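You operate a simulated robot arm through the tools that you are given. There is no shell and no other tool.

You run a simulated robot arm. Do the job below in one go: nothing can be reset, and whatever is moved stays where it is left.

TASK
Pump the filter to 2 bar, run the hold test, log the result, then vent the rig.
Fine: port knob to FILTER (it stays), vent shut; HOLD once, then the button that the display names, once.

It is judged by the outcome, as a careful person would: the job done as asked, and still so three seconds after it is handed in. It fails if anything else is knocked over, pushed out of place, dropped, spilled or broken.

THE ROBOT
A 6-joint arm with a two-finger parallel gripper, fixed in place. Base frame: the origin is at the foot of the arm, x ahead of it, y to its left, z up; the work surface is at about z = 2. Lengths are in mm, angles in degrees, forces in N, time in s.
With the tool pointing down near the work surface it reaches from about 180 to 460 mm from the base axis. Its first joint turns from -70.0 to 70.0 degrees. Payload 1.9 kg.
The tool frame sits at the grasp point between the pads (the TCP): z along the fingers, y along the line on which they close. The tips reach 23 mm beyond it. The gripper opens to 94 mm. The fingers are 38 mm wide and 10 mm thick; the gripper's body (54 by 96 mm) begins 39 mm behind the TCP.
Orientation is that of the tool frame in the base frame, as a unit quaternion [x, y, z, w]. With the fingers straight down and closing along the base's y, the tool's x points along the base's -x, its y along +y and its z along -z.

THE INTERFACE
- The arm moves only by the tool servo_tool. Its argument "series" is a list of rows, each a list of 3 entries, a list of its own where there are three numbers: the shift along the tool's x, y, z in mm, then the turn, a rotation vector about the tool's x, y, z in degrees, then the closure, from 0 (fully open) to 1 (shut). In form: [[[dx, dy, dz], [wx, wy, wz], fingers], ...]. A call has 1 to 20 rows; each row shifts and turns the commanded pose from where the row before left it, along the tool's axes as they then stand. Each row takes 0.2 s and may step no farther than 50 mm and 8.6 degrees from the row before; otherwise, or with a gripper value out of range, the whole call is refused. A pose out of reach is approached as far as the arm can. The call stops where the force on the tool passes 40 N (or 10 N more than at its start, if that is more) or the arm is blocked; 0.2 s more then pass. Each finger travels about 108 mm/s and halts on what it meets, pressing with about 28 N; the grip force reading is that of the motor and also rises with nothing between the fingers. The clock runs only during rows and for 0.2 s after the last one: add rows that do not move to give the fingers time. It gives the time, the measured TCP pose, the force on the tool (base axes), the opening and the grip force at its end, in the units of the frame above (readings bear some noise), with the torque about the TCP (base axes, N m) and any sound that the robot's microphone picked up.
- Cameras (640 x 400 px; columns grow to the right, rows downward): "scene" is fixed at [67.5, 315.6, 447.8]; the picture's right is [-0.68, -0.73, 0.00], its down [-0.27, 0.25, -0.93] and it looks along [0.68, -0.64, -0.36] (base axes); focal length 214 px, centre (320, 200). "wrist" rides on the gripper at [86, 16, -74] in the tool frame; the picture's right is [-0.18, 0.98, 0.00], its down [-0.58, -0.11, -0.81] and it looks along [-0.79, -0.15, 0.59] (tool axes); focal length 243 px, centre (320, 200).
- get_image(camera): a new picture of that camera. No time passes.
- pixel_to_xyz(camera, pixels): for up to 12 pixels [column, row] of the newest picture of that camera ("zoom" is the newest enlarged one), the place [x, y, z] in the base frame of the surface seen there, good to about 2 mm. No time passes.
- zoom(camera, box): a new picture of the part [left, top, right, bottom] of that camera's present view, enlarged. No time passes.
- close_job(): hands the job in; it is judged then, once.

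Open the gripper and draw the arm clear of the work before you hand the job in, unless the task says otherwise.

The tools are called after "Request:" as name(argument=value, ...) on one line, values as JSON. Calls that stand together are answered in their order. servo_tool: Moves the arm, as the interface text tells. Its arguments: {"type":"object","properties":{"series":{"type":"array","items":{"type":"array"}}},"required":["series"]} The other tools are called the same way: get_image (camera) takes a picture; pixel_to_xyz (camera, pixels) gives the place of the surface under pixels of a picture; zoom (camera, box) takes an enlarged picture of a part of a camera's view; close_job () hands the job in.

At the start:

```text
t: 0.0
tcp_pos: [274.8, 32.4, 387.1]
tool_rot: [0.0, 1.0, 0.002, 0.001]
wrist_force: [-0.1, -0.7, 0.6]
moment: [0.01, -0.02, -0.01]
grip_width: 93.8
grasp_force: 0.1
```

scene: 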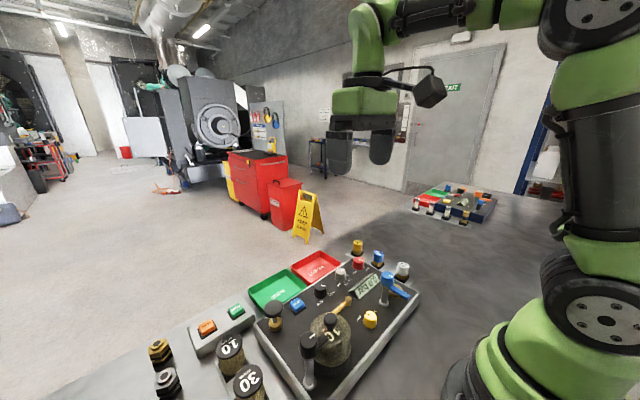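
wrist: 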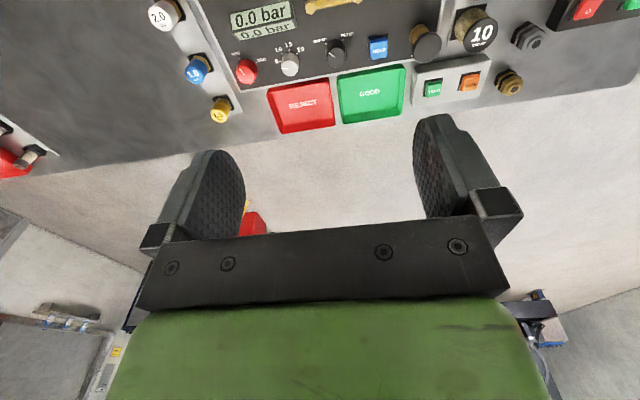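

The scene picture shows the rig panel around pixels (260-420, 250-400), and the wrist picture shows the display at (262,18) with "0.0 bar". I zoom in on both to identify the controls.

Request:
zoom(camera="scene", box=[240, 230, 430, 400])

Request:
zoom(camera="wrist", box=[140, 0, 540, 140])

Request:
zoom(camera="scene", box=[130, 280, 290, 400])

```text
2.35 times, centred on (335, 315) of scene
```

zoom: 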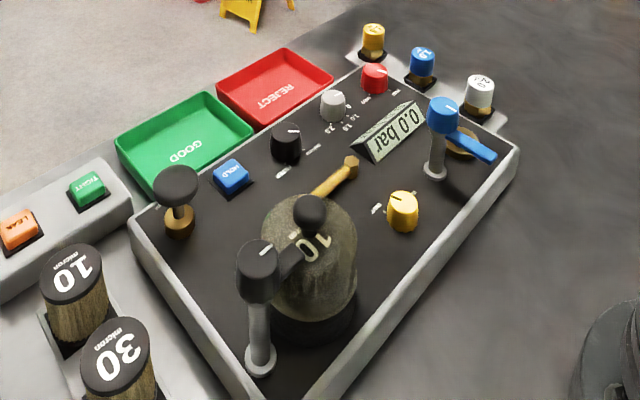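

```text
1.60 times, centred on (340, 70) of wrist
```

zoom: 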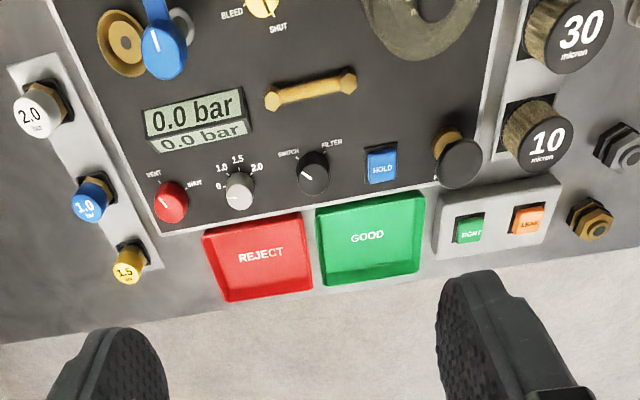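

```text
3.33 times, centred on (210, 340) of scene
```

zoom: 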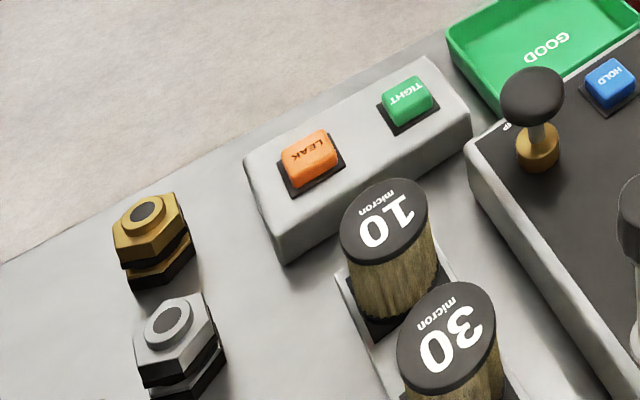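

The panel has VENT/SHUT (red), a 0–2.0 knob (grey), SWITCH/FILTER (black), HOLD, a pump plunger, TIGHT/LEAK and other parts. I measure their places from the scene and wrist pictures.

Request:
pixel_to_xyz(camera="wrist", pixels=[[246, 70], [289, 64], [337, 50], [378, 46], [427, 45], [433, 89], [470, 82], [262, 18], [305, 5], [200, 70], [300, 105], [370, 95]])

Request:
pixel_to_xyz(camera="scene", pixels=[[370, 319], [387, 277], [330, 318], [308, 340], [275, 308], [298, 305], [320, 291], [342, 273], [358, 263], [236, 311], [207, 327], [350, 300]])

```text
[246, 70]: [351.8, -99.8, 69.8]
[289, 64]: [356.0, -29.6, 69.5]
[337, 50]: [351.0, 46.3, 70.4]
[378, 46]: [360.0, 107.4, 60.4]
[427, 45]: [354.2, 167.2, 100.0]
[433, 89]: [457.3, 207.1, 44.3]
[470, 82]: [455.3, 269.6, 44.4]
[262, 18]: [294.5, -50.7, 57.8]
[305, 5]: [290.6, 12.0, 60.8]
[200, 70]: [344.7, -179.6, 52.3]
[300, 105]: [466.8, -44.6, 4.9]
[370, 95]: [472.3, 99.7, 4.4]
```

```text
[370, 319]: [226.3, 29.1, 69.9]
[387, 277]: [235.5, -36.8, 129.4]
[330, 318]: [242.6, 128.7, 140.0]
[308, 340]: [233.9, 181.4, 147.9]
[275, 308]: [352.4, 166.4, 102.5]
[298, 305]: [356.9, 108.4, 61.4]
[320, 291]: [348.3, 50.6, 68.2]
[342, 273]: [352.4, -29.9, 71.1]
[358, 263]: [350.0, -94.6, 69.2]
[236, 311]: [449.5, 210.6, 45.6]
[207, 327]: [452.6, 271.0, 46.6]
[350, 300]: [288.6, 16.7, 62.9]
```

Positions agree between both cameras (e.g. red knob ≈ (351,-98,70), black port knob ≈ (350,48,70), HOLD ≈ (358,108,61), pump ≈ (353,167,101)). I zoom further into the labels to read the knob states.

Request:
zoom(camera="wrist", box=[220, 30, 370, 100])

Request:
zoom(camera="wrist", box=[370, 0, 540, 110])

Request:
zoom(camera="scene", box=[340, 250, 430, 340])

Request:
zoom(camera="scene", box=[400, 170, 510, 240])

```text
4.27 times, centred on (295, 65) of wrist
```

zoom: 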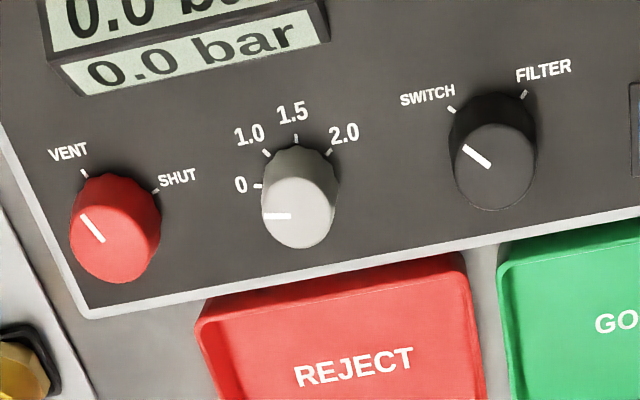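

```text
3.64 times, centred on (455, 55) of wrist
```

zoom: 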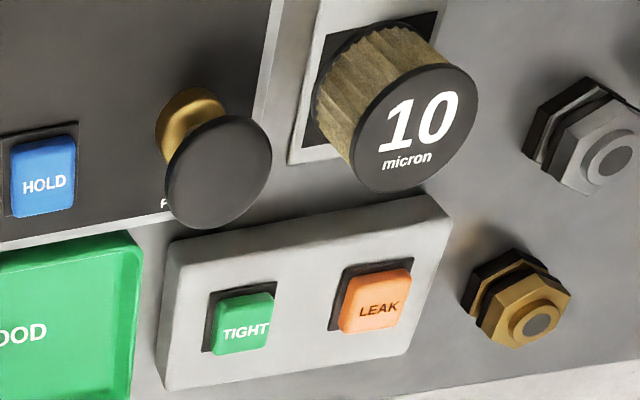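

```text
4.44 times, centred on (385, 295) of scene
```

zoom: 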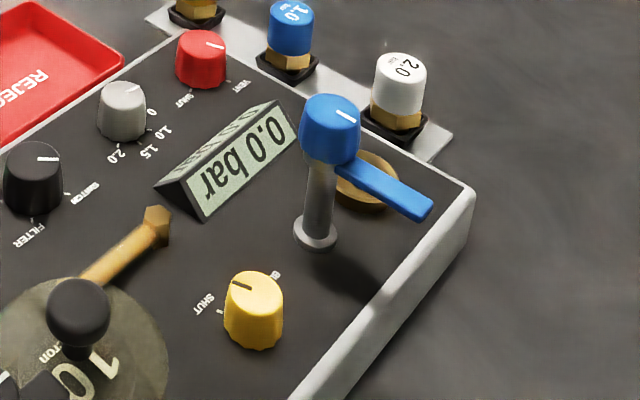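

```text
5.71 times, centred on (455, 205) of scene
```

zoom: 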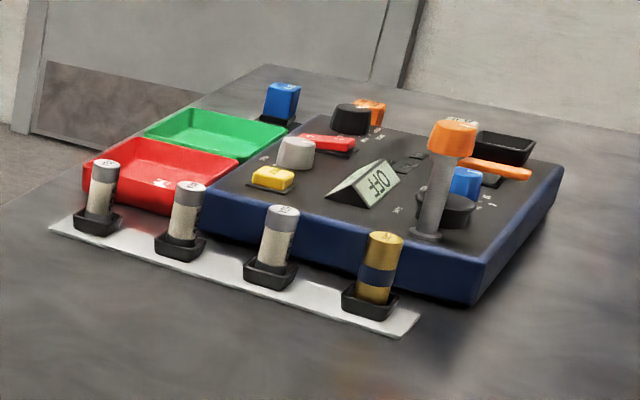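

The red knob points to VENT, the port knob to SWITCH, the grey knob to 0. I tilt the wrist camera to look nearly straight down at the rig for a clear overview, staying high above everything.

Request:
servo_tool(series=[[[0, 0, 0], [0, 7.5, 0], 0], [[0, 0, 0], [0, 7.5, 0], 0], [[0, 0, 0], [0, 7.5, 0], 0], [[0, 0, 0], [0, 7.5, 0], 0], [[0, 0, 0], [0, 7.5, 0], 0]])

Request:
get_image(camera="wrist")

```text
t: 0.9
tcp_pos: [271.4, 31.4, 383.6]
tool_rot: [0.007, 0.98, -0.002, -0.197]
wrist_force: [3.2, 6.2, -3.4]
moment: [-0.77, 0.22, -0.36]
grip_width: 94.0
grasp_force: 0.2
out of reach, approached as far as the arm can: row 4
stopped in row 4: the force on the tool passed its limit at 64 N (the readings are from after the stop); the commanded pose is now the measured one
```

```text
taken
```

wrist: 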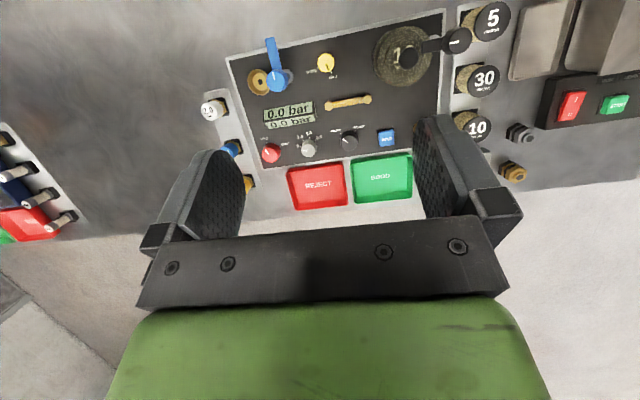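

The arm stopped at about 23° of tilt (reach limit), and the whole rig is now visible in the upper part of the wrist picture (225–630, 0–210). I zoom in on it for details.

Request:
zoom(camera="wrist", box=[230, 20, 350, 100])

Request:
zoom(camera="wrist", box=[340, 0, 500, 100])

Request:
zoom(camera="wrist", box=[480, 0, 640, 120])

Request:
zoom(camera="wrist", box=[250, 90, 420, 190])

```text
5.00 times, centred on (290, 60) of wrist
```

zoom: 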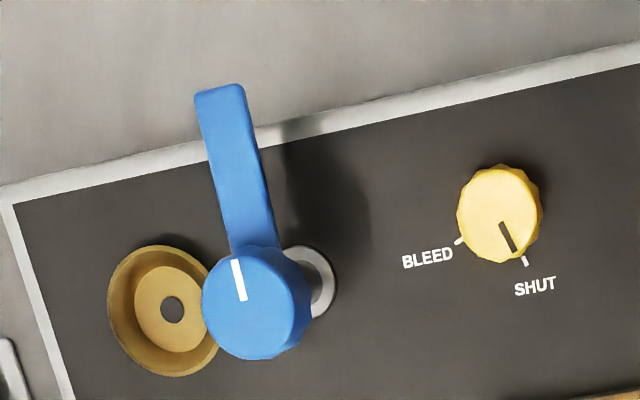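

```text
4.00 times, centred on (420, 50) of wrist
```

zoom: 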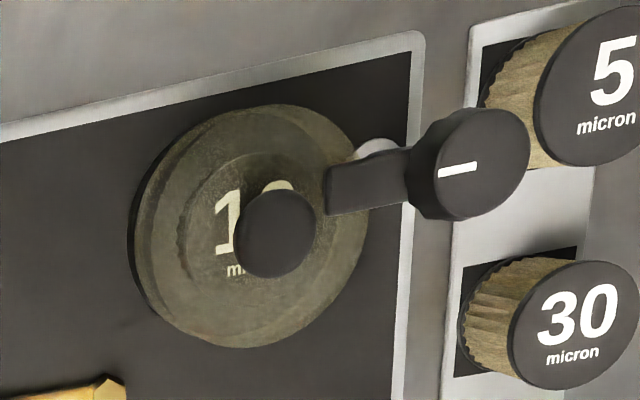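

```text
3.33 times, centred on (560, 60) of wrist
```

zoom: 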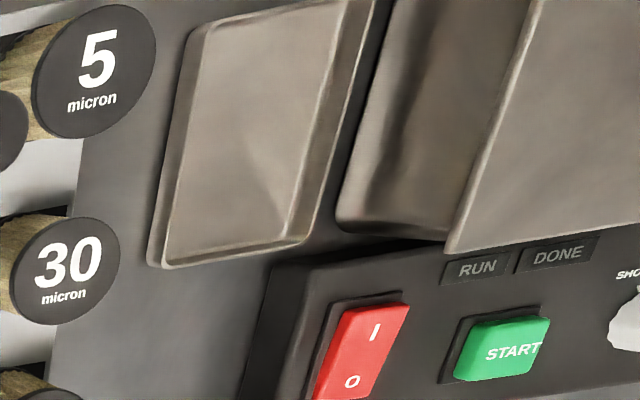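

```text
3.76 times, centred on (335, 140) of wrist
```

zoom: 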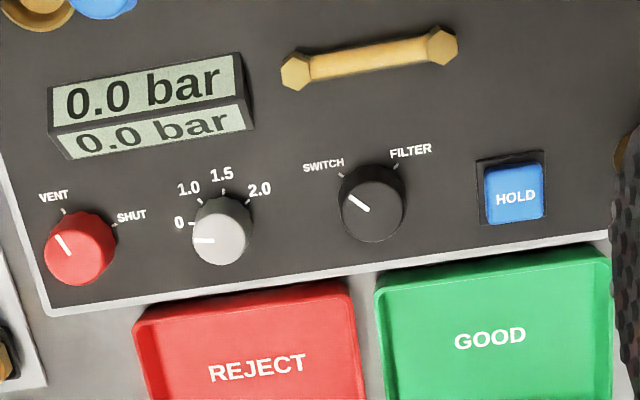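

The bleed knob (yellow) is already SHUT, the 10-micron filter sits under the black clamp, and all labels are readable. I measure the knob tops, ticks and panel heights in this newest zoom.

Request:
pixel_to_xyz(camera="zoom", pixels=[[63, 211], [112, 226], [62, 242], [80, 270], [192, 223], [222, 230], [342, 178], [397, 172], [372, 205], [516, 198], [300, 240], [150, 200]])

Request:
pixel_to_xyz(camera="wrist", pixels=[[271, 154], [348, 142], [386, 138], [411, 58], [457, 40], [400, 50], [440, 90], [480, 75], [472, 125], [520, 132], [512, 171], [409, 30]])

```text
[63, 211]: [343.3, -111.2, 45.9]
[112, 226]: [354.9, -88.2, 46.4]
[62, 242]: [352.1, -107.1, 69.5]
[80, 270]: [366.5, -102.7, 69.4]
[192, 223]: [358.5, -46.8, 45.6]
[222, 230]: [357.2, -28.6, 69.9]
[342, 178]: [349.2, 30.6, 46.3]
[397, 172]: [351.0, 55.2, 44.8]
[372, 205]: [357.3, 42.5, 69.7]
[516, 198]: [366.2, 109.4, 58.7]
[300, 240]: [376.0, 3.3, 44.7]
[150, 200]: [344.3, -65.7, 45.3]
```

```text
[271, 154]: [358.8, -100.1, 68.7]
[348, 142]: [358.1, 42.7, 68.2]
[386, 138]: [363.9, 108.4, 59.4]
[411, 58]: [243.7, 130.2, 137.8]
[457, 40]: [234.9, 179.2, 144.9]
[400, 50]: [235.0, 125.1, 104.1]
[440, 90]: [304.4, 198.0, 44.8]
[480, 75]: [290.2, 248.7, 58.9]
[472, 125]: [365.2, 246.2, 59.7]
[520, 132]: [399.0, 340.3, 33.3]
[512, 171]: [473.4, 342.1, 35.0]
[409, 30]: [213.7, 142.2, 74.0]
```

Panel surface is at z≈45 and knob tops at z≈70. I need finer knob centres, so I zoom tightly on the red and black knobs in both cameras.

Request:
zoom(camera="scene", box=[336, 245, 386, 285])

Request:
zoom(camera="wrist", box=[255, 130, 325, 174])

```text
10.00 times, centred on (361, 265) of scene
```

zoom: 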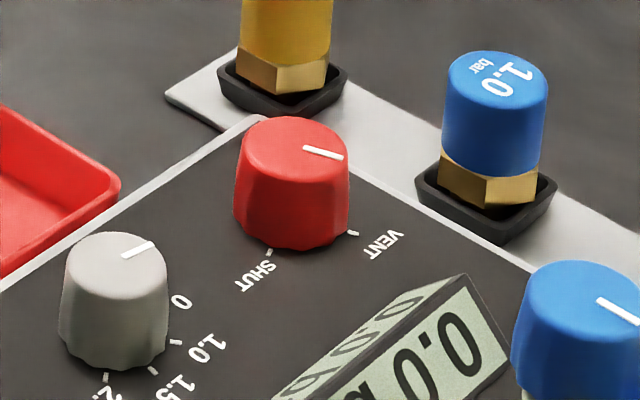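

```text
9.09 times, centred on (290, 152) of wrist
```

zoom: 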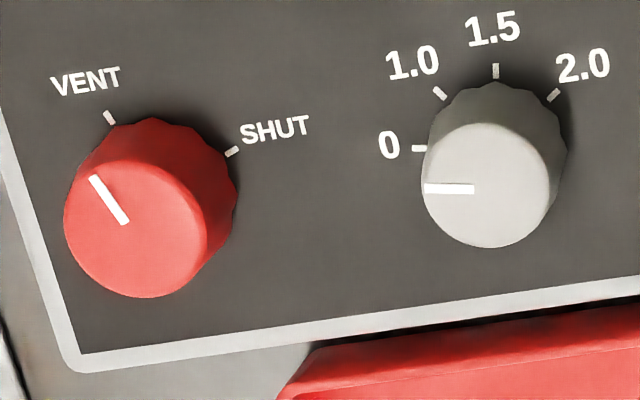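

The wrist zoom shows the red knob top centred near (136,228) of the zoom, VENT tick at (109,117), SHUT tick at (232,152). I query these.

Request:
pixel_to_xyz(camera="zoom", pixels=[[136, 228], [68, 222], [204, 238], [140, 164], [135, 292], [92, 178], [126, 222], [109, 117], [232, 152], [487, 185], [428, 187], [472, 188]])

```text
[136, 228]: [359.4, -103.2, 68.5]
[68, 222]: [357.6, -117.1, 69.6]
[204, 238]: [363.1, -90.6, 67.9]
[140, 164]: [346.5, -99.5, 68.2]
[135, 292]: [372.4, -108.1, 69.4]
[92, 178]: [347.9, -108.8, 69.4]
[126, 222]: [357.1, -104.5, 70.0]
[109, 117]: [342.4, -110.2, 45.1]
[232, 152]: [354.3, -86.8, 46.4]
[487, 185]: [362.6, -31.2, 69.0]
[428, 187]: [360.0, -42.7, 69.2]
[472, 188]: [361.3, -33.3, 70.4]
```

Red knob centre ≈ (359.5,-103), radius ≈13, VENT→SHUT ≈ 95° clockwise from above. Now the black port knob, HOLD and pump.

Request:
zoom(camera="wrist", box=[325, 115, 415, 165])

```text
7.11 times, centred on (370, 140) of wrist
```

zoom: 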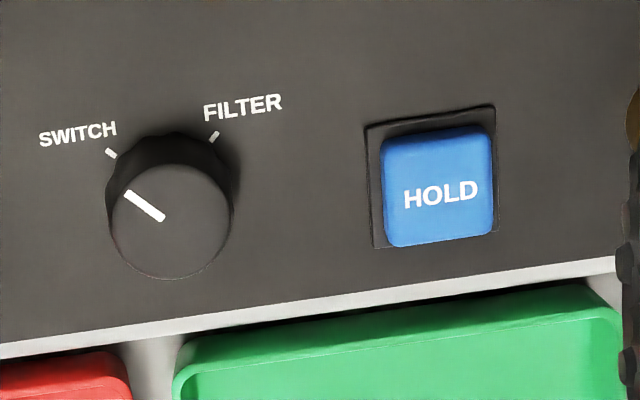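

The black knob top is centred near (170,222) in this zoom, ticks at (111,153) and (214,137), HOLD top near (440,190). I query these points.

Request:
pixel_to_xyz(camera="zoom", pixels=[[170, 222], [112, 218], [228, 225], [172, 170], [170, 275], [127, 194], [161, 218], [111, 153], [214, 137], [440, 190], [392, 195], [485, 180]])

Request:
pixel_to_xyz(camera="scene", pixels=[[273, 305], [277, 325], [272, 340], [256, 295], [290, 290], [266, 309], [281, 308]])

Request:
zoom(camera="scene", box=[250, 285, 320, 335])

```text
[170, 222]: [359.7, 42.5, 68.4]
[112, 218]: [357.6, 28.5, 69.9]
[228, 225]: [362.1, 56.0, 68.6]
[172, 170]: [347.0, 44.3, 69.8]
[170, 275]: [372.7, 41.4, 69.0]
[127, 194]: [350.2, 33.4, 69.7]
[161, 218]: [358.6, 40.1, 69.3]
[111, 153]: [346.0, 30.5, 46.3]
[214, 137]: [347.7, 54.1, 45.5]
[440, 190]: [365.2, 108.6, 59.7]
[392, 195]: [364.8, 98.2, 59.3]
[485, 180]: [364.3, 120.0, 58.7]
```

```text
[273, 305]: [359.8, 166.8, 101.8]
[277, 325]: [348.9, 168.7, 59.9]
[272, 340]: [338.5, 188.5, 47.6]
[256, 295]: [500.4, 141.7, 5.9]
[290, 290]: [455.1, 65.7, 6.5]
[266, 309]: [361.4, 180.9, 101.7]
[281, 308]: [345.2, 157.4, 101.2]
```

```text
8.00 times, centred on (285, 310) of scene
```

zoom: 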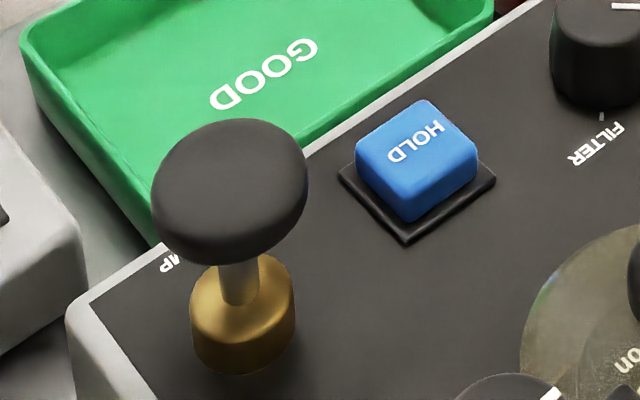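

Port knob centre ≈ (359.8,42.4), pointer at −40°, FILTER tick at +44° (≈85–90° clockwise). HOLD ≈ (365,108.8,59.5). I query the pump head in this scene zoom.

Request:
pixel_to_xyz(camera="zoom", pixels=[[232, 175], [165, 185], [300, 165], [235, 125], [225, 235], [240, 285], [245, 350], [425, 145], [368, 140], [465, 150], [270, 300], [205, 300]])

Request:
zoom(camera="wrist", box=[360, 10, 500, 100])

```text
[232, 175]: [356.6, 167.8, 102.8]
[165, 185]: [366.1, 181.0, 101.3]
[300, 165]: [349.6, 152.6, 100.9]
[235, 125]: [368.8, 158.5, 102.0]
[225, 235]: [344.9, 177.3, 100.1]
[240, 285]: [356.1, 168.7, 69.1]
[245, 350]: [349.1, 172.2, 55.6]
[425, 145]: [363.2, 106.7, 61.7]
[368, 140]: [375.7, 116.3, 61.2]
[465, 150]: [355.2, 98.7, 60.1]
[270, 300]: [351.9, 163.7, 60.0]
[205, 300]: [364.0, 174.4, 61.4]
```

```text
4.44 times, centred on (430, 55) of wrist
```

zoom: 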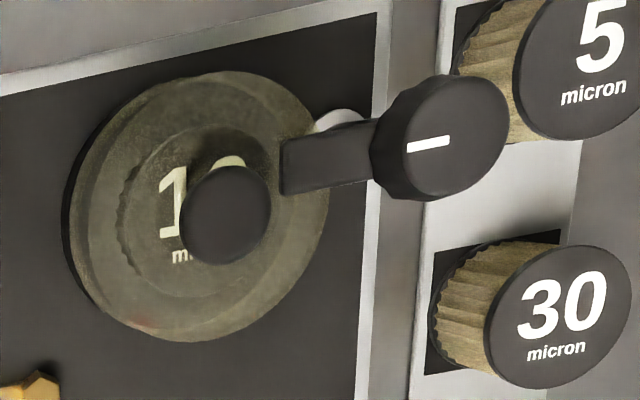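

Pump head ≈ (357,167.5), top z≈102, its collar top z≈62. I check closely whether the filter's black clamp is actually down on the filter housing.

Request:
zoom(camera="scene", box=[290, 300, 370, 395])

Request:
zoom(camera="wrist", box=[390, 20, 480, 80])

```text
4.21 times, centred on (330, 348) of scene
```

zoom: 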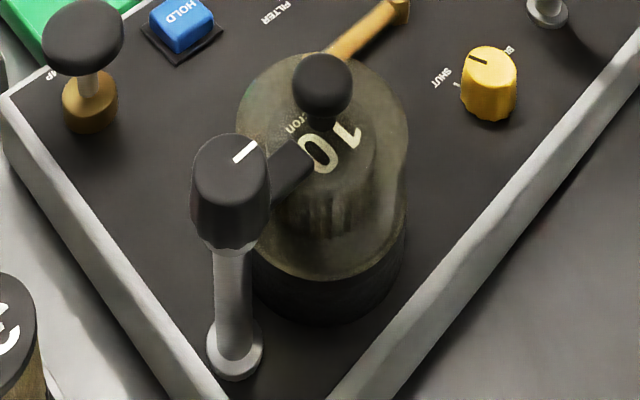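

```text
6.67 times, centred on (435, 50) of wrist
```

zoom: 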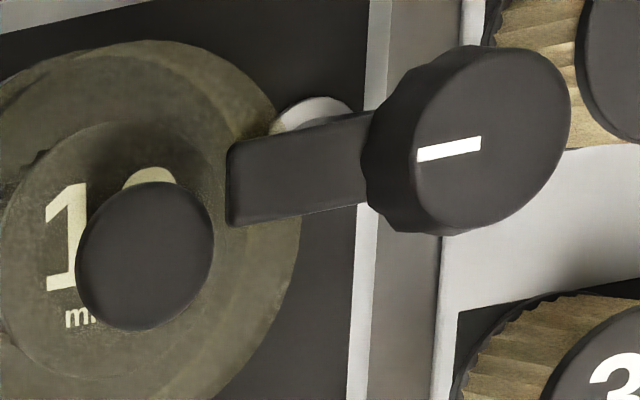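

The clamp lever (zoom (300,180)) overlaps the housing, so the filter is clamped in. I undo the tilt and yaw the tool by −85° at height, so that I can later turn the port knob clockwise by about 90° with the camera staying clear of the filter housing.

Request:
servo_tool(series=[[[0, 0, 0], [0, -7.6, 0], 0], [[0, 0, 0], [0, -7.6, 0], 0], [[0, 0, 0], [0, -7.5, 0], 0], [[0, 0, 0], [0, 0, -8.5], 0.2], [[0, 0, 0], [0, 0, -8.5], 0.47], [[0, 0, 0], [0, 0, -8.5], 0.47], [[0, 0, 0], [0, 0, -8.5], 0.47], [[0, 0, 0], [0, 0, -8.5], 0.47], [[0, 0, 0], [0, 0, -8.5], 0.47], [[0, 0, 0], [0, 0, -8.5], 0.47], [[0, 0, 0], [0, 0, -8.5], 0.47], [[0, 0, 0], [0, 0, -8.5], 0.47], [[0, 0, 0], [0, 0, -8.5], 0.47]])

```text
t: 3.7
tcp_pos: [272.3, 31.5, 383.5]
tool_rot: [-0.673, 0.739, -0.002, -0.002]
wrist_force: [0.8, 0.2, 0.1]
moment: [0.0, 0.01, 0.01]
grip_width: 49.5
grasp_force: 0.1
```

Yaw is now about −85°. I move above the port knob at (359.8,42.4) and descend to TCP z≈150 for a visual check.

Request:
servo_tool(series=[[[-9.5, -43, 0], [0, 0, 0], 0.47], [[-9.6, -43.1, 0], [0, 0, 0], 0.47], [[0, 0, 46], [0, 0, 0], 0.47], [[0, 0, 46], [0, 0, 0], 0.47], [[0, 0, 46], [0, 0, 0], 0.47], [[0, 0, 46], [0, 0, 0], 0.47], [[0, 0, 46], [0, 0, 0], 0.47]])

Request:
get_image(camera="wrist")

Request:
get_image(camera="scene")

```text
t: 5.3
tcp_pos: [360.8, 39.9, 151.8]
tool_rot: [-0.672, 0.741, -0.002, -0.001]
wrist_force: [-0.1, -0.2, 0.3]
moment: [0.02, -0.02, -0.01]
grip_width: 49.8
grasp_force: 0.1
```

```text
taken
```

wrist: 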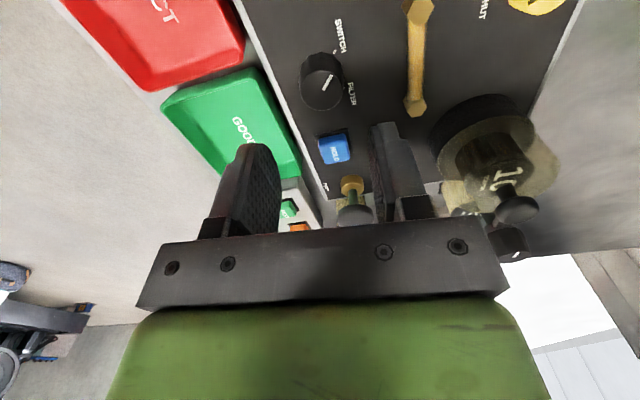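

```text
taken
```

scene: 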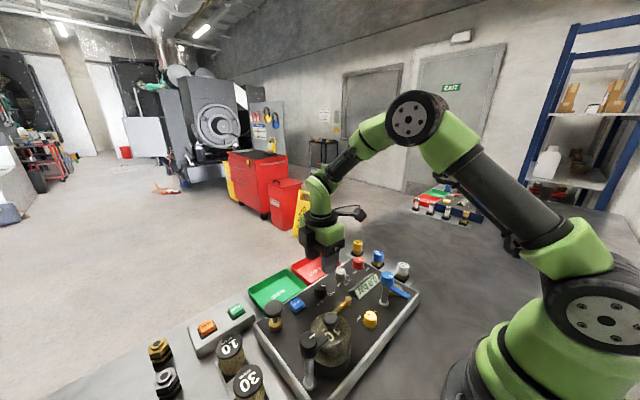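

The port knob shows at (322,82) in the wrist picture, between the fingers' closing line. I check its centre with a zoom.

Request:
zoom(camera="wrist", box=[280, 40, 380, 120])

Request:
pixel_to_xyz(camera="wrist", pixels=[[325, 86], [306, 90], [341, 80], [320, 100], [328, 70], [334, 150]])

```text
5.00 times, centred on (330, 80) of wrist
```

zoom: 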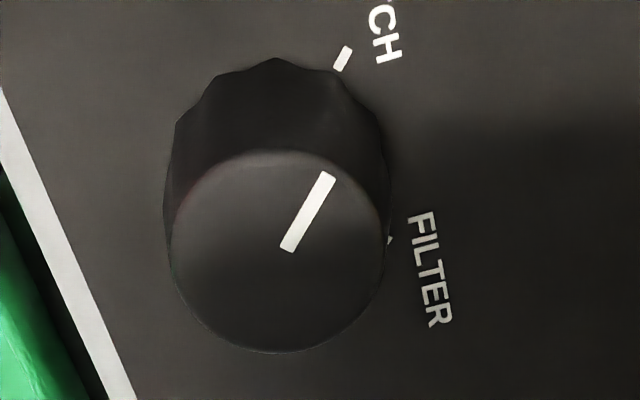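

```text
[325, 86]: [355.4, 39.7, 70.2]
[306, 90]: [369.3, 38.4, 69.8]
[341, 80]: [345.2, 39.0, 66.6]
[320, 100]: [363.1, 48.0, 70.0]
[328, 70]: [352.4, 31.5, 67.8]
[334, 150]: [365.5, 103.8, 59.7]
```

Request:
pixel_to_xyz(camera="zoom", pixels=[[278, 252], [176, 255], [382, 250], [278, 155], [278, 347], [288, 247], [328, 178], [342, 60], [390, 241]])

```text
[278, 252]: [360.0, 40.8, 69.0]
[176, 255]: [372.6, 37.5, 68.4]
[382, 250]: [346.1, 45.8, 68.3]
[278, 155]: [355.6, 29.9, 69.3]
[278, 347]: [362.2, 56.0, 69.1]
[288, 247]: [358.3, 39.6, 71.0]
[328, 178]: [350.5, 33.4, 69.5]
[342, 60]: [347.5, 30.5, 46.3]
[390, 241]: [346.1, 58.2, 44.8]
```

The knob centre is at about (359.3,42.2); I correct by a couple of mm, descend to TCP z≈73 (tips ≈50, above the panel at 45) and close on the knob.

Request:
servo_tool(series=[[[-2.2, 1.5, 30], [0, 0, 0], 0.47], [[0, 0, 30], [0, 0, 0], 0.47], [[0, 0, 18.5], [0, 0, 0], 0.47], [[0, 0, 0], [0, 0, 0], 0.47], [[0, 0, 0], [0, 0, 0], 0.8], [[0, 0, 0], [0, 0, 0], 0.8]])

Request:
get_image(camera="wrist")

```text
t: 6.7
tcp_pos: [360.1, 41.6, 73.7]
tool_rot: [-0.672, 0.741, -0.003, -0.001]
wrist_force: [2.5, 0.9, -8.8]
moment: [0.15, -0.1, -0.01]
grip_width: 30.8
grasp_force: 45.1
```

```text
taken
```

wrist: 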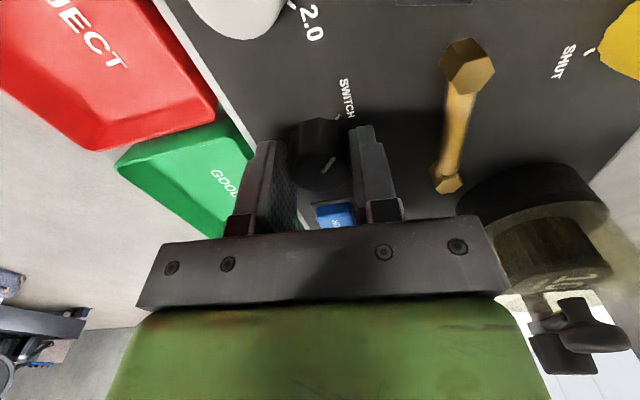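

The fingers hold the knob (grip 30.8 mm, 45 N). I turn clockwise in steps of 8.5°, first by 85°.

Request:
servo_tool(series=[[[0, 0, 0], [0, 0, 8], 0.8], [[0, 0, 0], [0, 0, 8], 0.8], [[0, 0, 0], [0, 0, 8], 0.8], [[0, 0, 0], [0, 0, 8], 0.8], [[0, 0, 0], [0, 0, 8], 0.8], [[0, 0, 0], [0, 0, 8], 0.8], [[0, 0, 0], [0, 0, 8], 0.8], [[0, 0, 0], [0, 0, 8], 0.8], [[0, 0, 0], [0, 0, 8], 0.8], [[0, 0, 0], [0, 0, 8], 0.8]])

Request:
get_image(camera="wrist")

```text
t: 8.9
tcp_pos: [358.6, 42.4, 75.2]
tool_rot: [-0.038, 0.999, -0.004, 0.001]
wrist_force: [12.0, -10.6, -7.9]
moment: [-0.17, -1.14, 0.01]
grip_width: 30.3
grasp_force: 45.3
```

```text
taken
```

wrist: 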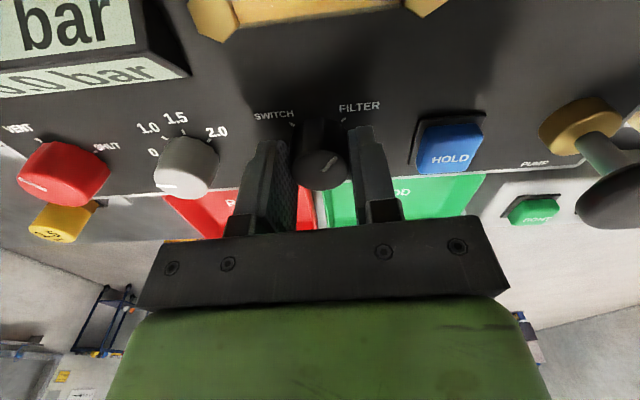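

The knob's pointer (≈(325,160)) has turned toward FILTER. I zoom in to judge how far before releasing.

Request:
zoom(camera="wrist", box=[270, 90, 390, 200])

Request:
zoom(camera="scene", box=[300, 250, 380, 310])

```text
3.64 times, centred on (330, 145) of wrist
```

zoom: 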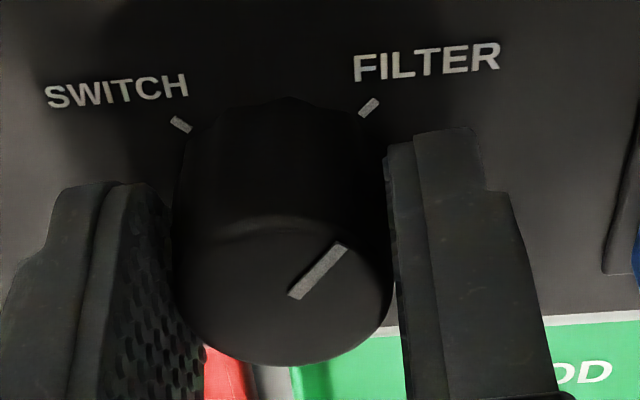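

```text
6.67 times, centred on (340, 280) of scene
```

zoom: 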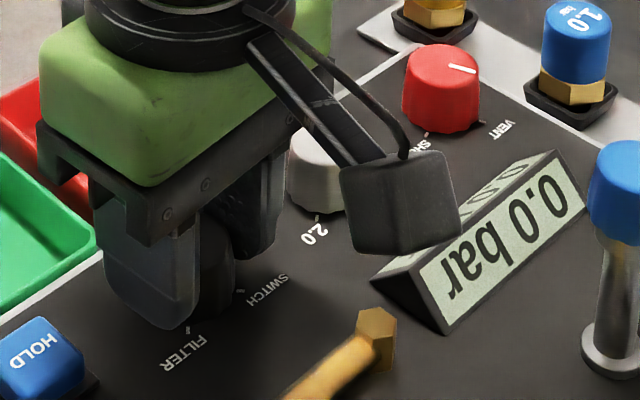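

The pointer runs from (293,293) to (340,250) in the first zoom; I re-take that zoom and measure its direction.

Request:
zoom(camera="wrist", box=[295, 140, 355, 185])

```text
8.89 times, centred on (325, 162) of wrist
```

zoom: 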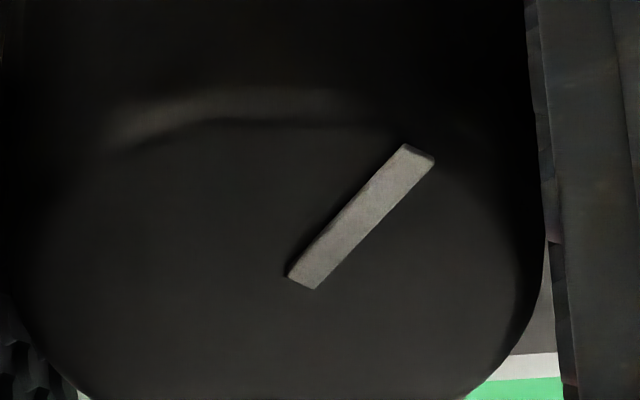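

Request:
pixel_to_xyz(camera="zoom", pixels=[[303, 280], [320, 264], [360, 218], [400, 176], [415, 158]])

```text
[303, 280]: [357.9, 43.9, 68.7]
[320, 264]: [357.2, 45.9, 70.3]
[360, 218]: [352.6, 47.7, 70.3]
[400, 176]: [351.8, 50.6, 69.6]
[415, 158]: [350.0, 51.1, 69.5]
```

The pointer is at +42° with the FILTER tick at ≈+44°; I turn 3° more, then release and lift off.

Request:
servo_tool(series=[[[0, 0, 0], [0, 0, 3], 0.8], [[0, 0, 0], [0, 0, 0], 0.8], [[0, 0, 0], [0, 0, 0], 0.47], [[0, 0, 0], [0, 0, 0], 0.47], [[0, 0, -20], [0, 0, 0], 0.47], [[0, 0, -40], [0, 0, 0], 0.47], [[0, 0, -40], [0, 0, 0], 0.47]])

Request:
get_image(camera="wrist")

Request:
zoom(camera="wrist", box=[240, 20, 440, 130])

```text
t: 10.5
tcp_pos: [360.2, 43.7, 175.9]
tool_rot: [-0.013, 1.0, -0.003, 0.0]
wrist_force: [0.2, 0.0, 0.1]
moment: [-0.01, -0.01, 0.0]
grip_width: 49.7
grasp_force: 0.1
```

```text
taken
```

wrist: 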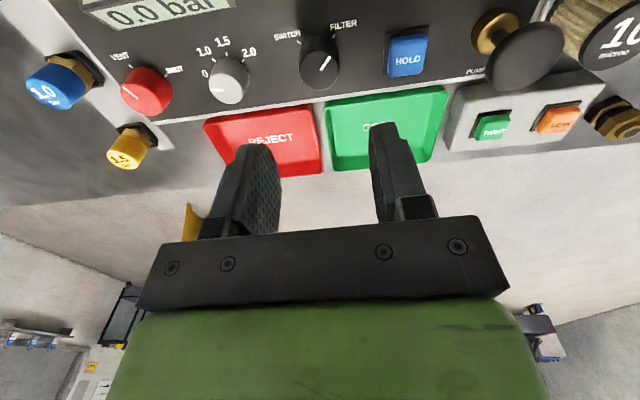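

```text
3.20 times, centred on (340, 75) of wrist
```

zoom: 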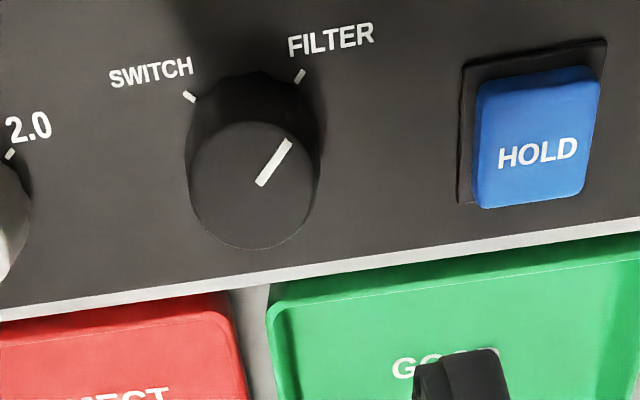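

The port knob now points at FILTER. I confirm the angle, and refine the red knob position from this view.

Request:
pixel_to_xyz(camera="zoom", pixels=[[262, 181], [288, 144], [300, 76], [253, 185], [538, 135], [480, 140], [595, 130]])

Request:
zoom(camera="wrist", box=[100, 40, 200, 130])

```text
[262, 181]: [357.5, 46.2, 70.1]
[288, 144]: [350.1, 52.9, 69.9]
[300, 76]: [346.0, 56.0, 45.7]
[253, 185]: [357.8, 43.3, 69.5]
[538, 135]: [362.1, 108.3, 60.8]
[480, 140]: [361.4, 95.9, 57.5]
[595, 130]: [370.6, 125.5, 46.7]
```

```text
4.44 times, centred on (150, 85) of wrist
```

zoom: 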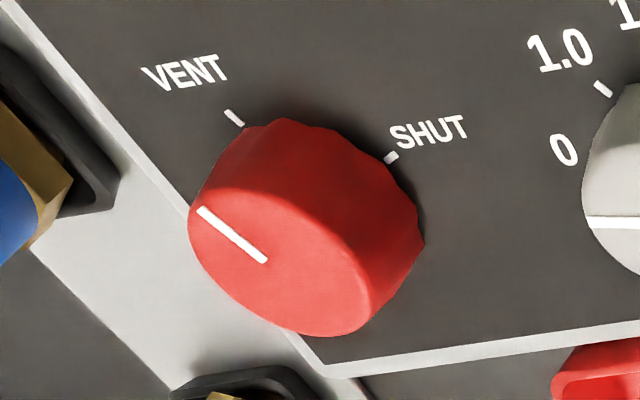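

Port knob is on FILTER (pointer 42°, tick 46°). Now I measure the red knob from this zoom.

Request:
pixel_to_xyz(camera="zoom", pixels=[[278, 258], [195, 235], [365, 290], [205, 212], [264, 259], [233, 117], [391, 157], [300, 200], [310, 330]])

```text
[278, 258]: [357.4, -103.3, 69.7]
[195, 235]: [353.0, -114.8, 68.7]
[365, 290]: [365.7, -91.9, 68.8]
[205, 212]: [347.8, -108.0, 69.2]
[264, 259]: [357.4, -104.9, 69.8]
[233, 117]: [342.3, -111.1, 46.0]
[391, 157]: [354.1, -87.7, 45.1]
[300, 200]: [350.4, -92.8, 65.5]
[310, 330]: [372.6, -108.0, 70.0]
```

Red knob centre ≈ (359.4,-103.3). I check the extents of neighbours: the display's edge and the plug holders to the left.

Request:
pixel_to_xyz(camera="wrist", pixels=[[100, 20], [115, 32], [235, 8], [50, 85], [70, 100], [125, 150], [150, 130], [90, 60], [157, 140], [60, 60]])

Request:
zoom(camera="scene", box=[340, 230, 430, 310])

```text
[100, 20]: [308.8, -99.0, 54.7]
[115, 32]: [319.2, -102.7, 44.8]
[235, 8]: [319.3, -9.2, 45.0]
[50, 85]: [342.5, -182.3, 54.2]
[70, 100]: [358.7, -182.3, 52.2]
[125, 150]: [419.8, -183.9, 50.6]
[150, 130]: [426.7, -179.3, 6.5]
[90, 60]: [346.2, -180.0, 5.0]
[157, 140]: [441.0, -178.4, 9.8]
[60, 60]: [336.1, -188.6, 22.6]
```

```text
5.00 times, centred on (385, 270) of scene
```

zoom: 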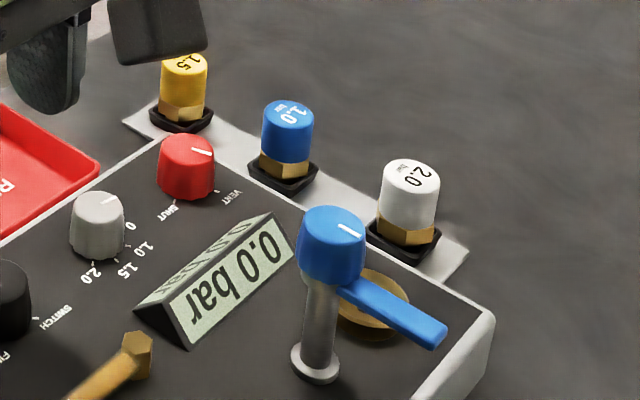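

Neighbours leave room: the display's edge is at x≈317, plugs at y≈−180 (tops ≈55). I move above the red knob, yaw to −45° and narrow the opening to ≈43 mm.

Request:
servo_tool(series=[[[1.5, -49, 0], [0, 0, 0], 0.54], [[1.5, -49, 0], [0, 0, 0], 0.54], [[1.5, -49, 0], [0, 0, 0], 0.54], [[0, 0, 0], [0, 0, -7.2], 0.54], [[0, 0, 0], [0, 0, -7.2], 0.54], [[0, 0, 0], [0, 0, -7.2], 0.54], [[0, 0, 0], [0, 0, -7.2], 0.54], [[0, 0, 0], [0, 0, -7.2], 0.54], [[0, 0, 0], [0, 0, -7.2], 0.54], [[0, 0, 0], [0, 0, 0], 0.54]])

Request:
get_image(camera="wrist")

```text
t: 12.7
tcp_pos: [358.5, -104.3, 174.3]
tool_rot: [-0.381, 0.924, -0.003, -0.001]
wrist_force: [-0.2, 0.3, -0.5]
moment: [-0.02, -0.01, 0.03]
grip_width: 43.5
grasp_force: 0.0
```

```text
taken
```

wrist: 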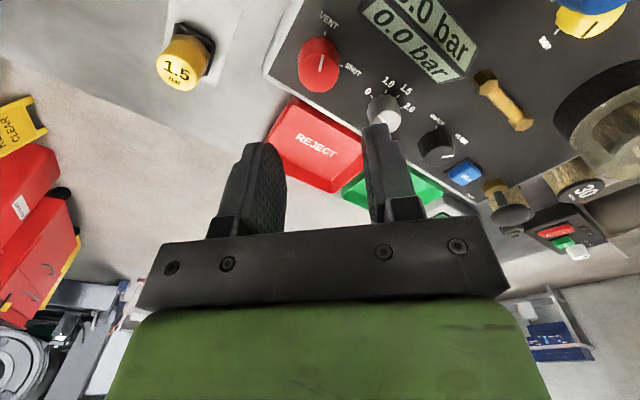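

TCP is within 1–2 mm of the red knob's axis. I correct slightly, descend to TCP z≈73.5 and close on the knob.

Request:
servo_tool(series=[[[-1.3, 0, 45], [0, 0, 0], 0.54], [[0, 0, 35], [0, 0, 0], 0.54], [[0, 0, 20.5], [0, 0, 0], 0.54], [[0, 0, 0], [0, 0, 0], 0.54], [[0, 0, 0], [0, 0, 0], 0.8], [[0, 0, 0], [0, 0, 0], 0.8]])

Request:
get_image(camera="wrist")

Request:
zoom(camera="scene", box=[320, 220, 410, 300])

```text
t: 14.1
tcp_pos: [359.1, -105.5, 74.1]
tool_rot: [-0.382, 0.924, -0.004, 0.001]
wrist_force: [19.1, -15.4, -20.7]
moment: [0.02, -0.62, -0.02]
grip_width: 30.6
grasp_force: 45.7
```

```text
taken
```

wrist: 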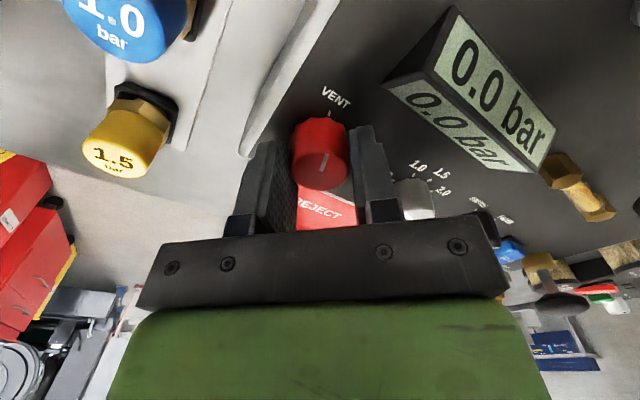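

```text
5.00 times, centred on (365, 260) of scene
```

zoom: 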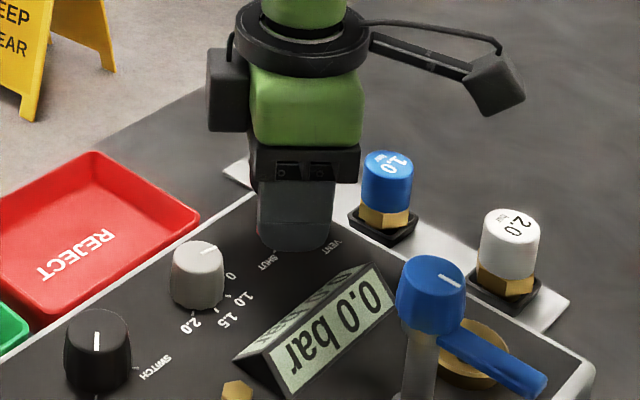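

The knob is held (30.6 mm) but with about 25 N of side load along the closing line; I shift 1.5 mm along tool −y and 1 mm down to relax before turning.

Request:
servo_tool(series=[[[0, -1.5, 0.7], [0, 0, 0], 0.8], [[0, 0, 0], [0, 0, 0], 0.8]])

```text
t: 14.7
tcp_pos: [361.0, -105.4, 75.0]
tool_rot: [-0.379, 0.925, -0.002, -0.001]
wrist_force: [-1.4, -1.4, 15.4]
moment: [0.07, -0.13, 0.0]
grip_width: 30.3
grasp_force: 45.0
```

Side load is gone. I now turn clockwise from above by 88° toward SHUT.

Request:
servo_tool(series=[[[0, 0, -0.4], [0, 0, 8], 0.8], [[0, 0, 0], [0, 0, 8], 0.8], [[0, 0, 0], [0, 0, 8], 0.8], [[0, 0, 0], [0, 0, 8], 0.8], [[0, 0, 0], [0, 0, 8], 0.8], [[0, 0, 0], [0, 0, 8], 0.8], [[0, 0, 0], [0, 0, 8], 0.8], [[0, 0, 0], [0, 0, 8], 0.8], [[0, 0, 0], [0, 0, 8], 0.8], [[0, 0, 0], [0, 0, 8], 0.8], [[0, 0, 0], [0, 0, 8], 0.8]])

Request:
get_image(camera="wrist")

Request:
zoom(camera="wrist", box=[270, 90, 370, 200])

```text
t: 17.1
tcp_pos: [361.4, -103.9, 74.9]
tool_rot: [0.371, 0.929, -0.002, 0.001]
wrist_force: [-13.0, 6.0, 18.9]
moment: [0.76, 1.12, 0.01]
grip_width: 30.7
grasp_force: 45.4
```

```text
taken
```

wrist: 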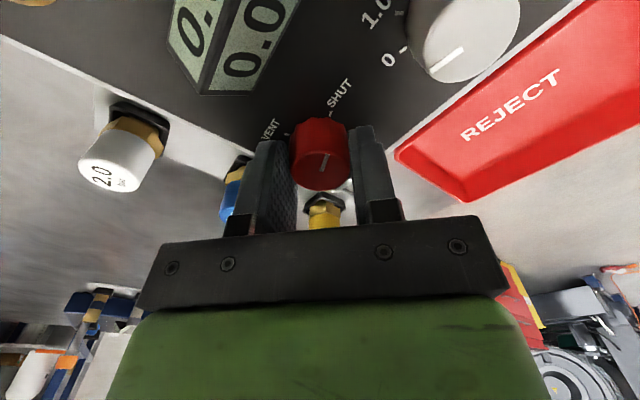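

```text
3.64 times, centred on (320, 145) of wrist
```

zoom: 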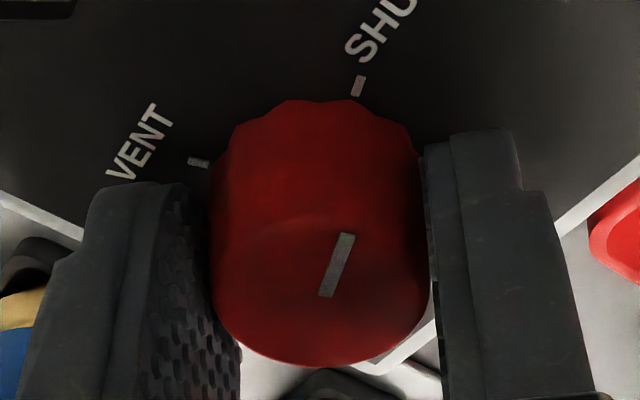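

The pointer (zoom (326,295)→(348,235)) now aims at the SHUT tick (358,86). I measure the angle.

Request:
pixel_to_xyz(camera="zoom", pixels=[[326, 294], [348, 237], [338, 262], [358, 86], [198, 162]])

```text
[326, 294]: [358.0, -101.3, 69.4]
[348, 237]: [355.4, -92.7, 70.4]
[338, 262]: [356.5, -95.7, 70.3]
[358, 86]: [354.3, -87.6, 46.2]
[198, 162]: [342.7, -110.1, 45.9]
```

The pointer reads ≈+65–73° against the SHUT tick at ≈71°. I add 5° to make sure it is fully shut, checking the torque about z.

Request:
servo_tool(series=[[[0, 0, 0], [0, 0, 3], 0.8], [[0, 0, 0], [0, 0, 2], 0.8], [[0, 0, 0], [0, 0, 0], 0.8]])

Request:
get_image(camera="wrist")

Request:
zoom(camera="wrist", box=[270, 90, 370, 200])

```text
t: 17.9
tcp_pos: [359.3, -104.8, 75.6]
tool_rot: [0.409, 0.913, -0.004, 0.001]
wrist_force: [-14.7, 2.6, 8.1]
moment: [-0.58, -0.12, 0.63]
grip_width: 30.6
grasp_force: 45.4
```

```text
taken
```

wrist: 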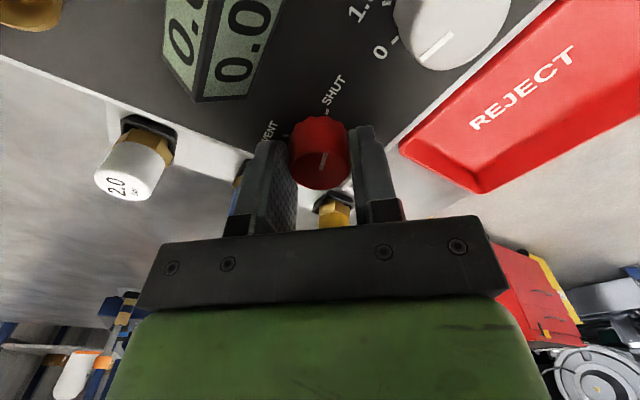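

```text
3.64 times, centred on (320, 145) of wrist
```

zoom: 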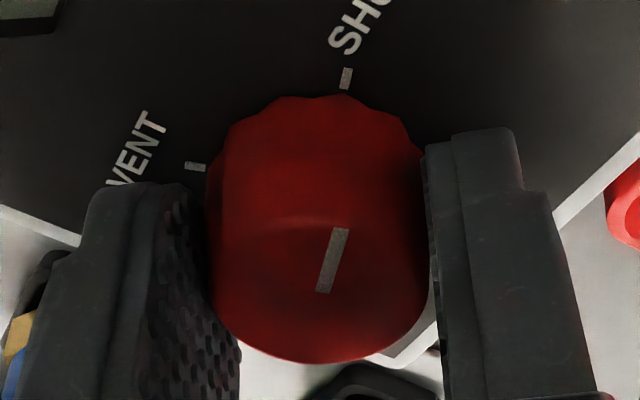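

A torque of 0.63 N·m about z shows the knob reached its SHUT stop, and the pointer aligns with the SHUT tick. I release and lift off.

Request:
servo_tool(series=[[[0, 0, 0], [0, 0, -1.5], 0.8], [[0, 0, 0], [0, 0, 0], 0.5], [[0, 0, 0], [0, 0, 0], 0.5], [[0, 0, -20], [0, 0, 0], 0.5], [[0, 0, -40], [0, 0, 0], 0.5], [[0, 0, -45], [0, 0, 0], 0.5]])

Request:
get_image(camera="wrist")

Request:
zoom(camera="wrist", box=[260, 20, 390, 120])

```text
t: 19.3
tcp_pos: [361.2, -103.8, 180.1]
tool_rot: [0.398, 0.917, -0.002, 0.002]
wrist_force: [-0.1, 0.1, 0.6]
moment: [0.01, 0.0, 0.01]
grip_width: 47.0
grasp_force: 0.0
```

```text
taken
```

wrist: 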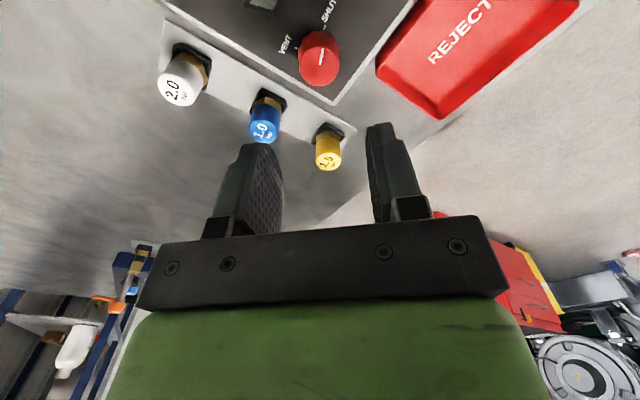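

```text
4.00 times, centred on (325, 70) of wrist
```

zoom: 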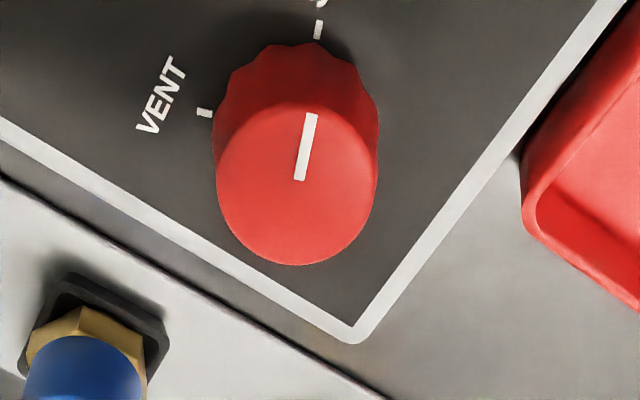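

The vent knob is on SHUT. I close the fingers and move at z≈180 along the row to above the pump head at (357,167.5).

Request:
servo_tool(series=[[[33.5, 30.3, 0], [0, 0, 0], 0.7], [[33.5, 30.3, 0], [0, 0, 0], 1], [[33.5, 30.3, 0], [0, 0, 0], 1], [[33.5, 30.3, 0], [0, 0, 0], 1], [[33.5, 30.3, 0], [0, 0, 0], 1], [[33.4, 30.4, 0], [0, 0, 0], 1], [[0, 0, 0], [0, 0, 0], 1]])

Request:
get_image(camera="wrist")

Request:
get_image(camera="scene")

```text
t: 20.9
tcp_pos: [354.2, 169.6, 178.9]
tool_rot: [0.397, 0.918, -0.002, 0.002]
wrist_force: [0.2, -0.5, 0.4]
moment: [0.0, 0.01, 0.03]
grip_width: 0.1
grasp_force: 27.8
```

```text
taken
```

wrist: 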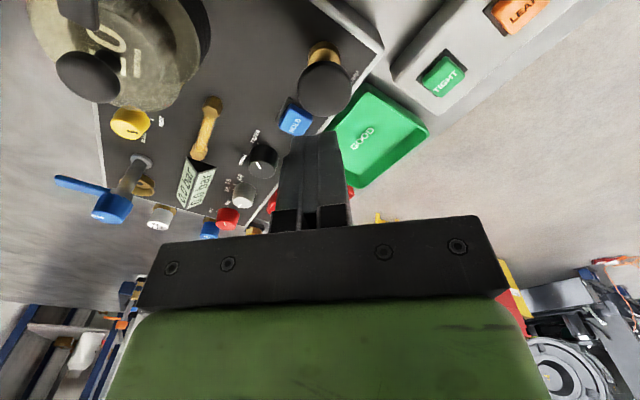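

```text
taken
```

scene: 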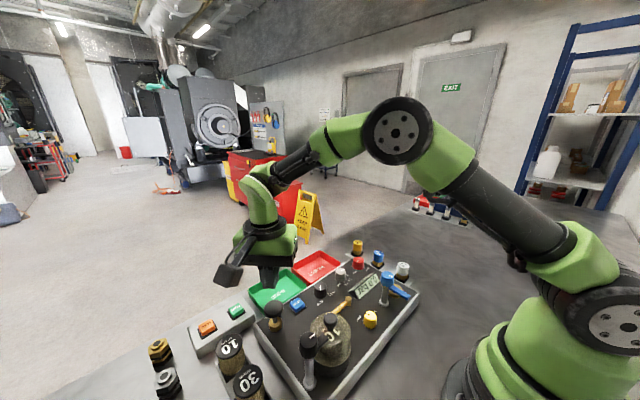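

Both cameras still see the display. The pump head appears at (325,88) in the wrist picture; I measure it to centre the push.

Request:
zoom(camera="wrist", box=[280, 30, 380, 130])

Request:
pixel_to_xyz(camera="wrist", pixels=[[325, 88], [302, 90], [348, 90], [325, 68], [325, 110], [295, 122], [443, 75], [520, 12]])

```text
4.00 times, centred on (330, 80) of wrist
```

zoom: 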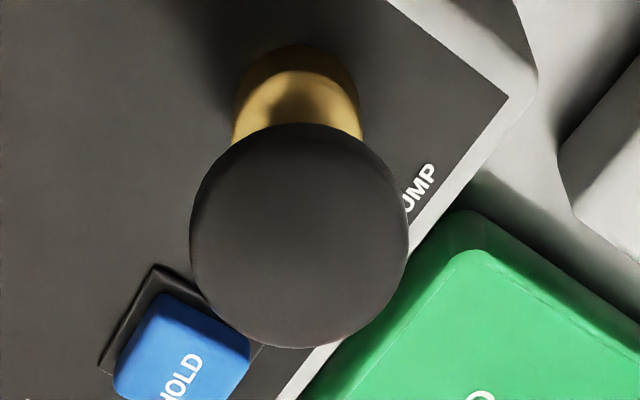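

```text
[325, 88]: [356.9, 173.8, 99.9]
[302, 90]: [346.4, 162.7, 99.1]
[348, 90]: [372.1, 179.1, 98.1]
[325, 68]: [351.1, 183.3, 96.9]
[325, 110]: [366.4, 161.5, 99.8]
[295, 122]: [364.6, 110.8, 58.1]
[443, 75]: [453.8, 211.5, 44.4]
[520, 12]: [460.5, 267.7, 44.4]
```

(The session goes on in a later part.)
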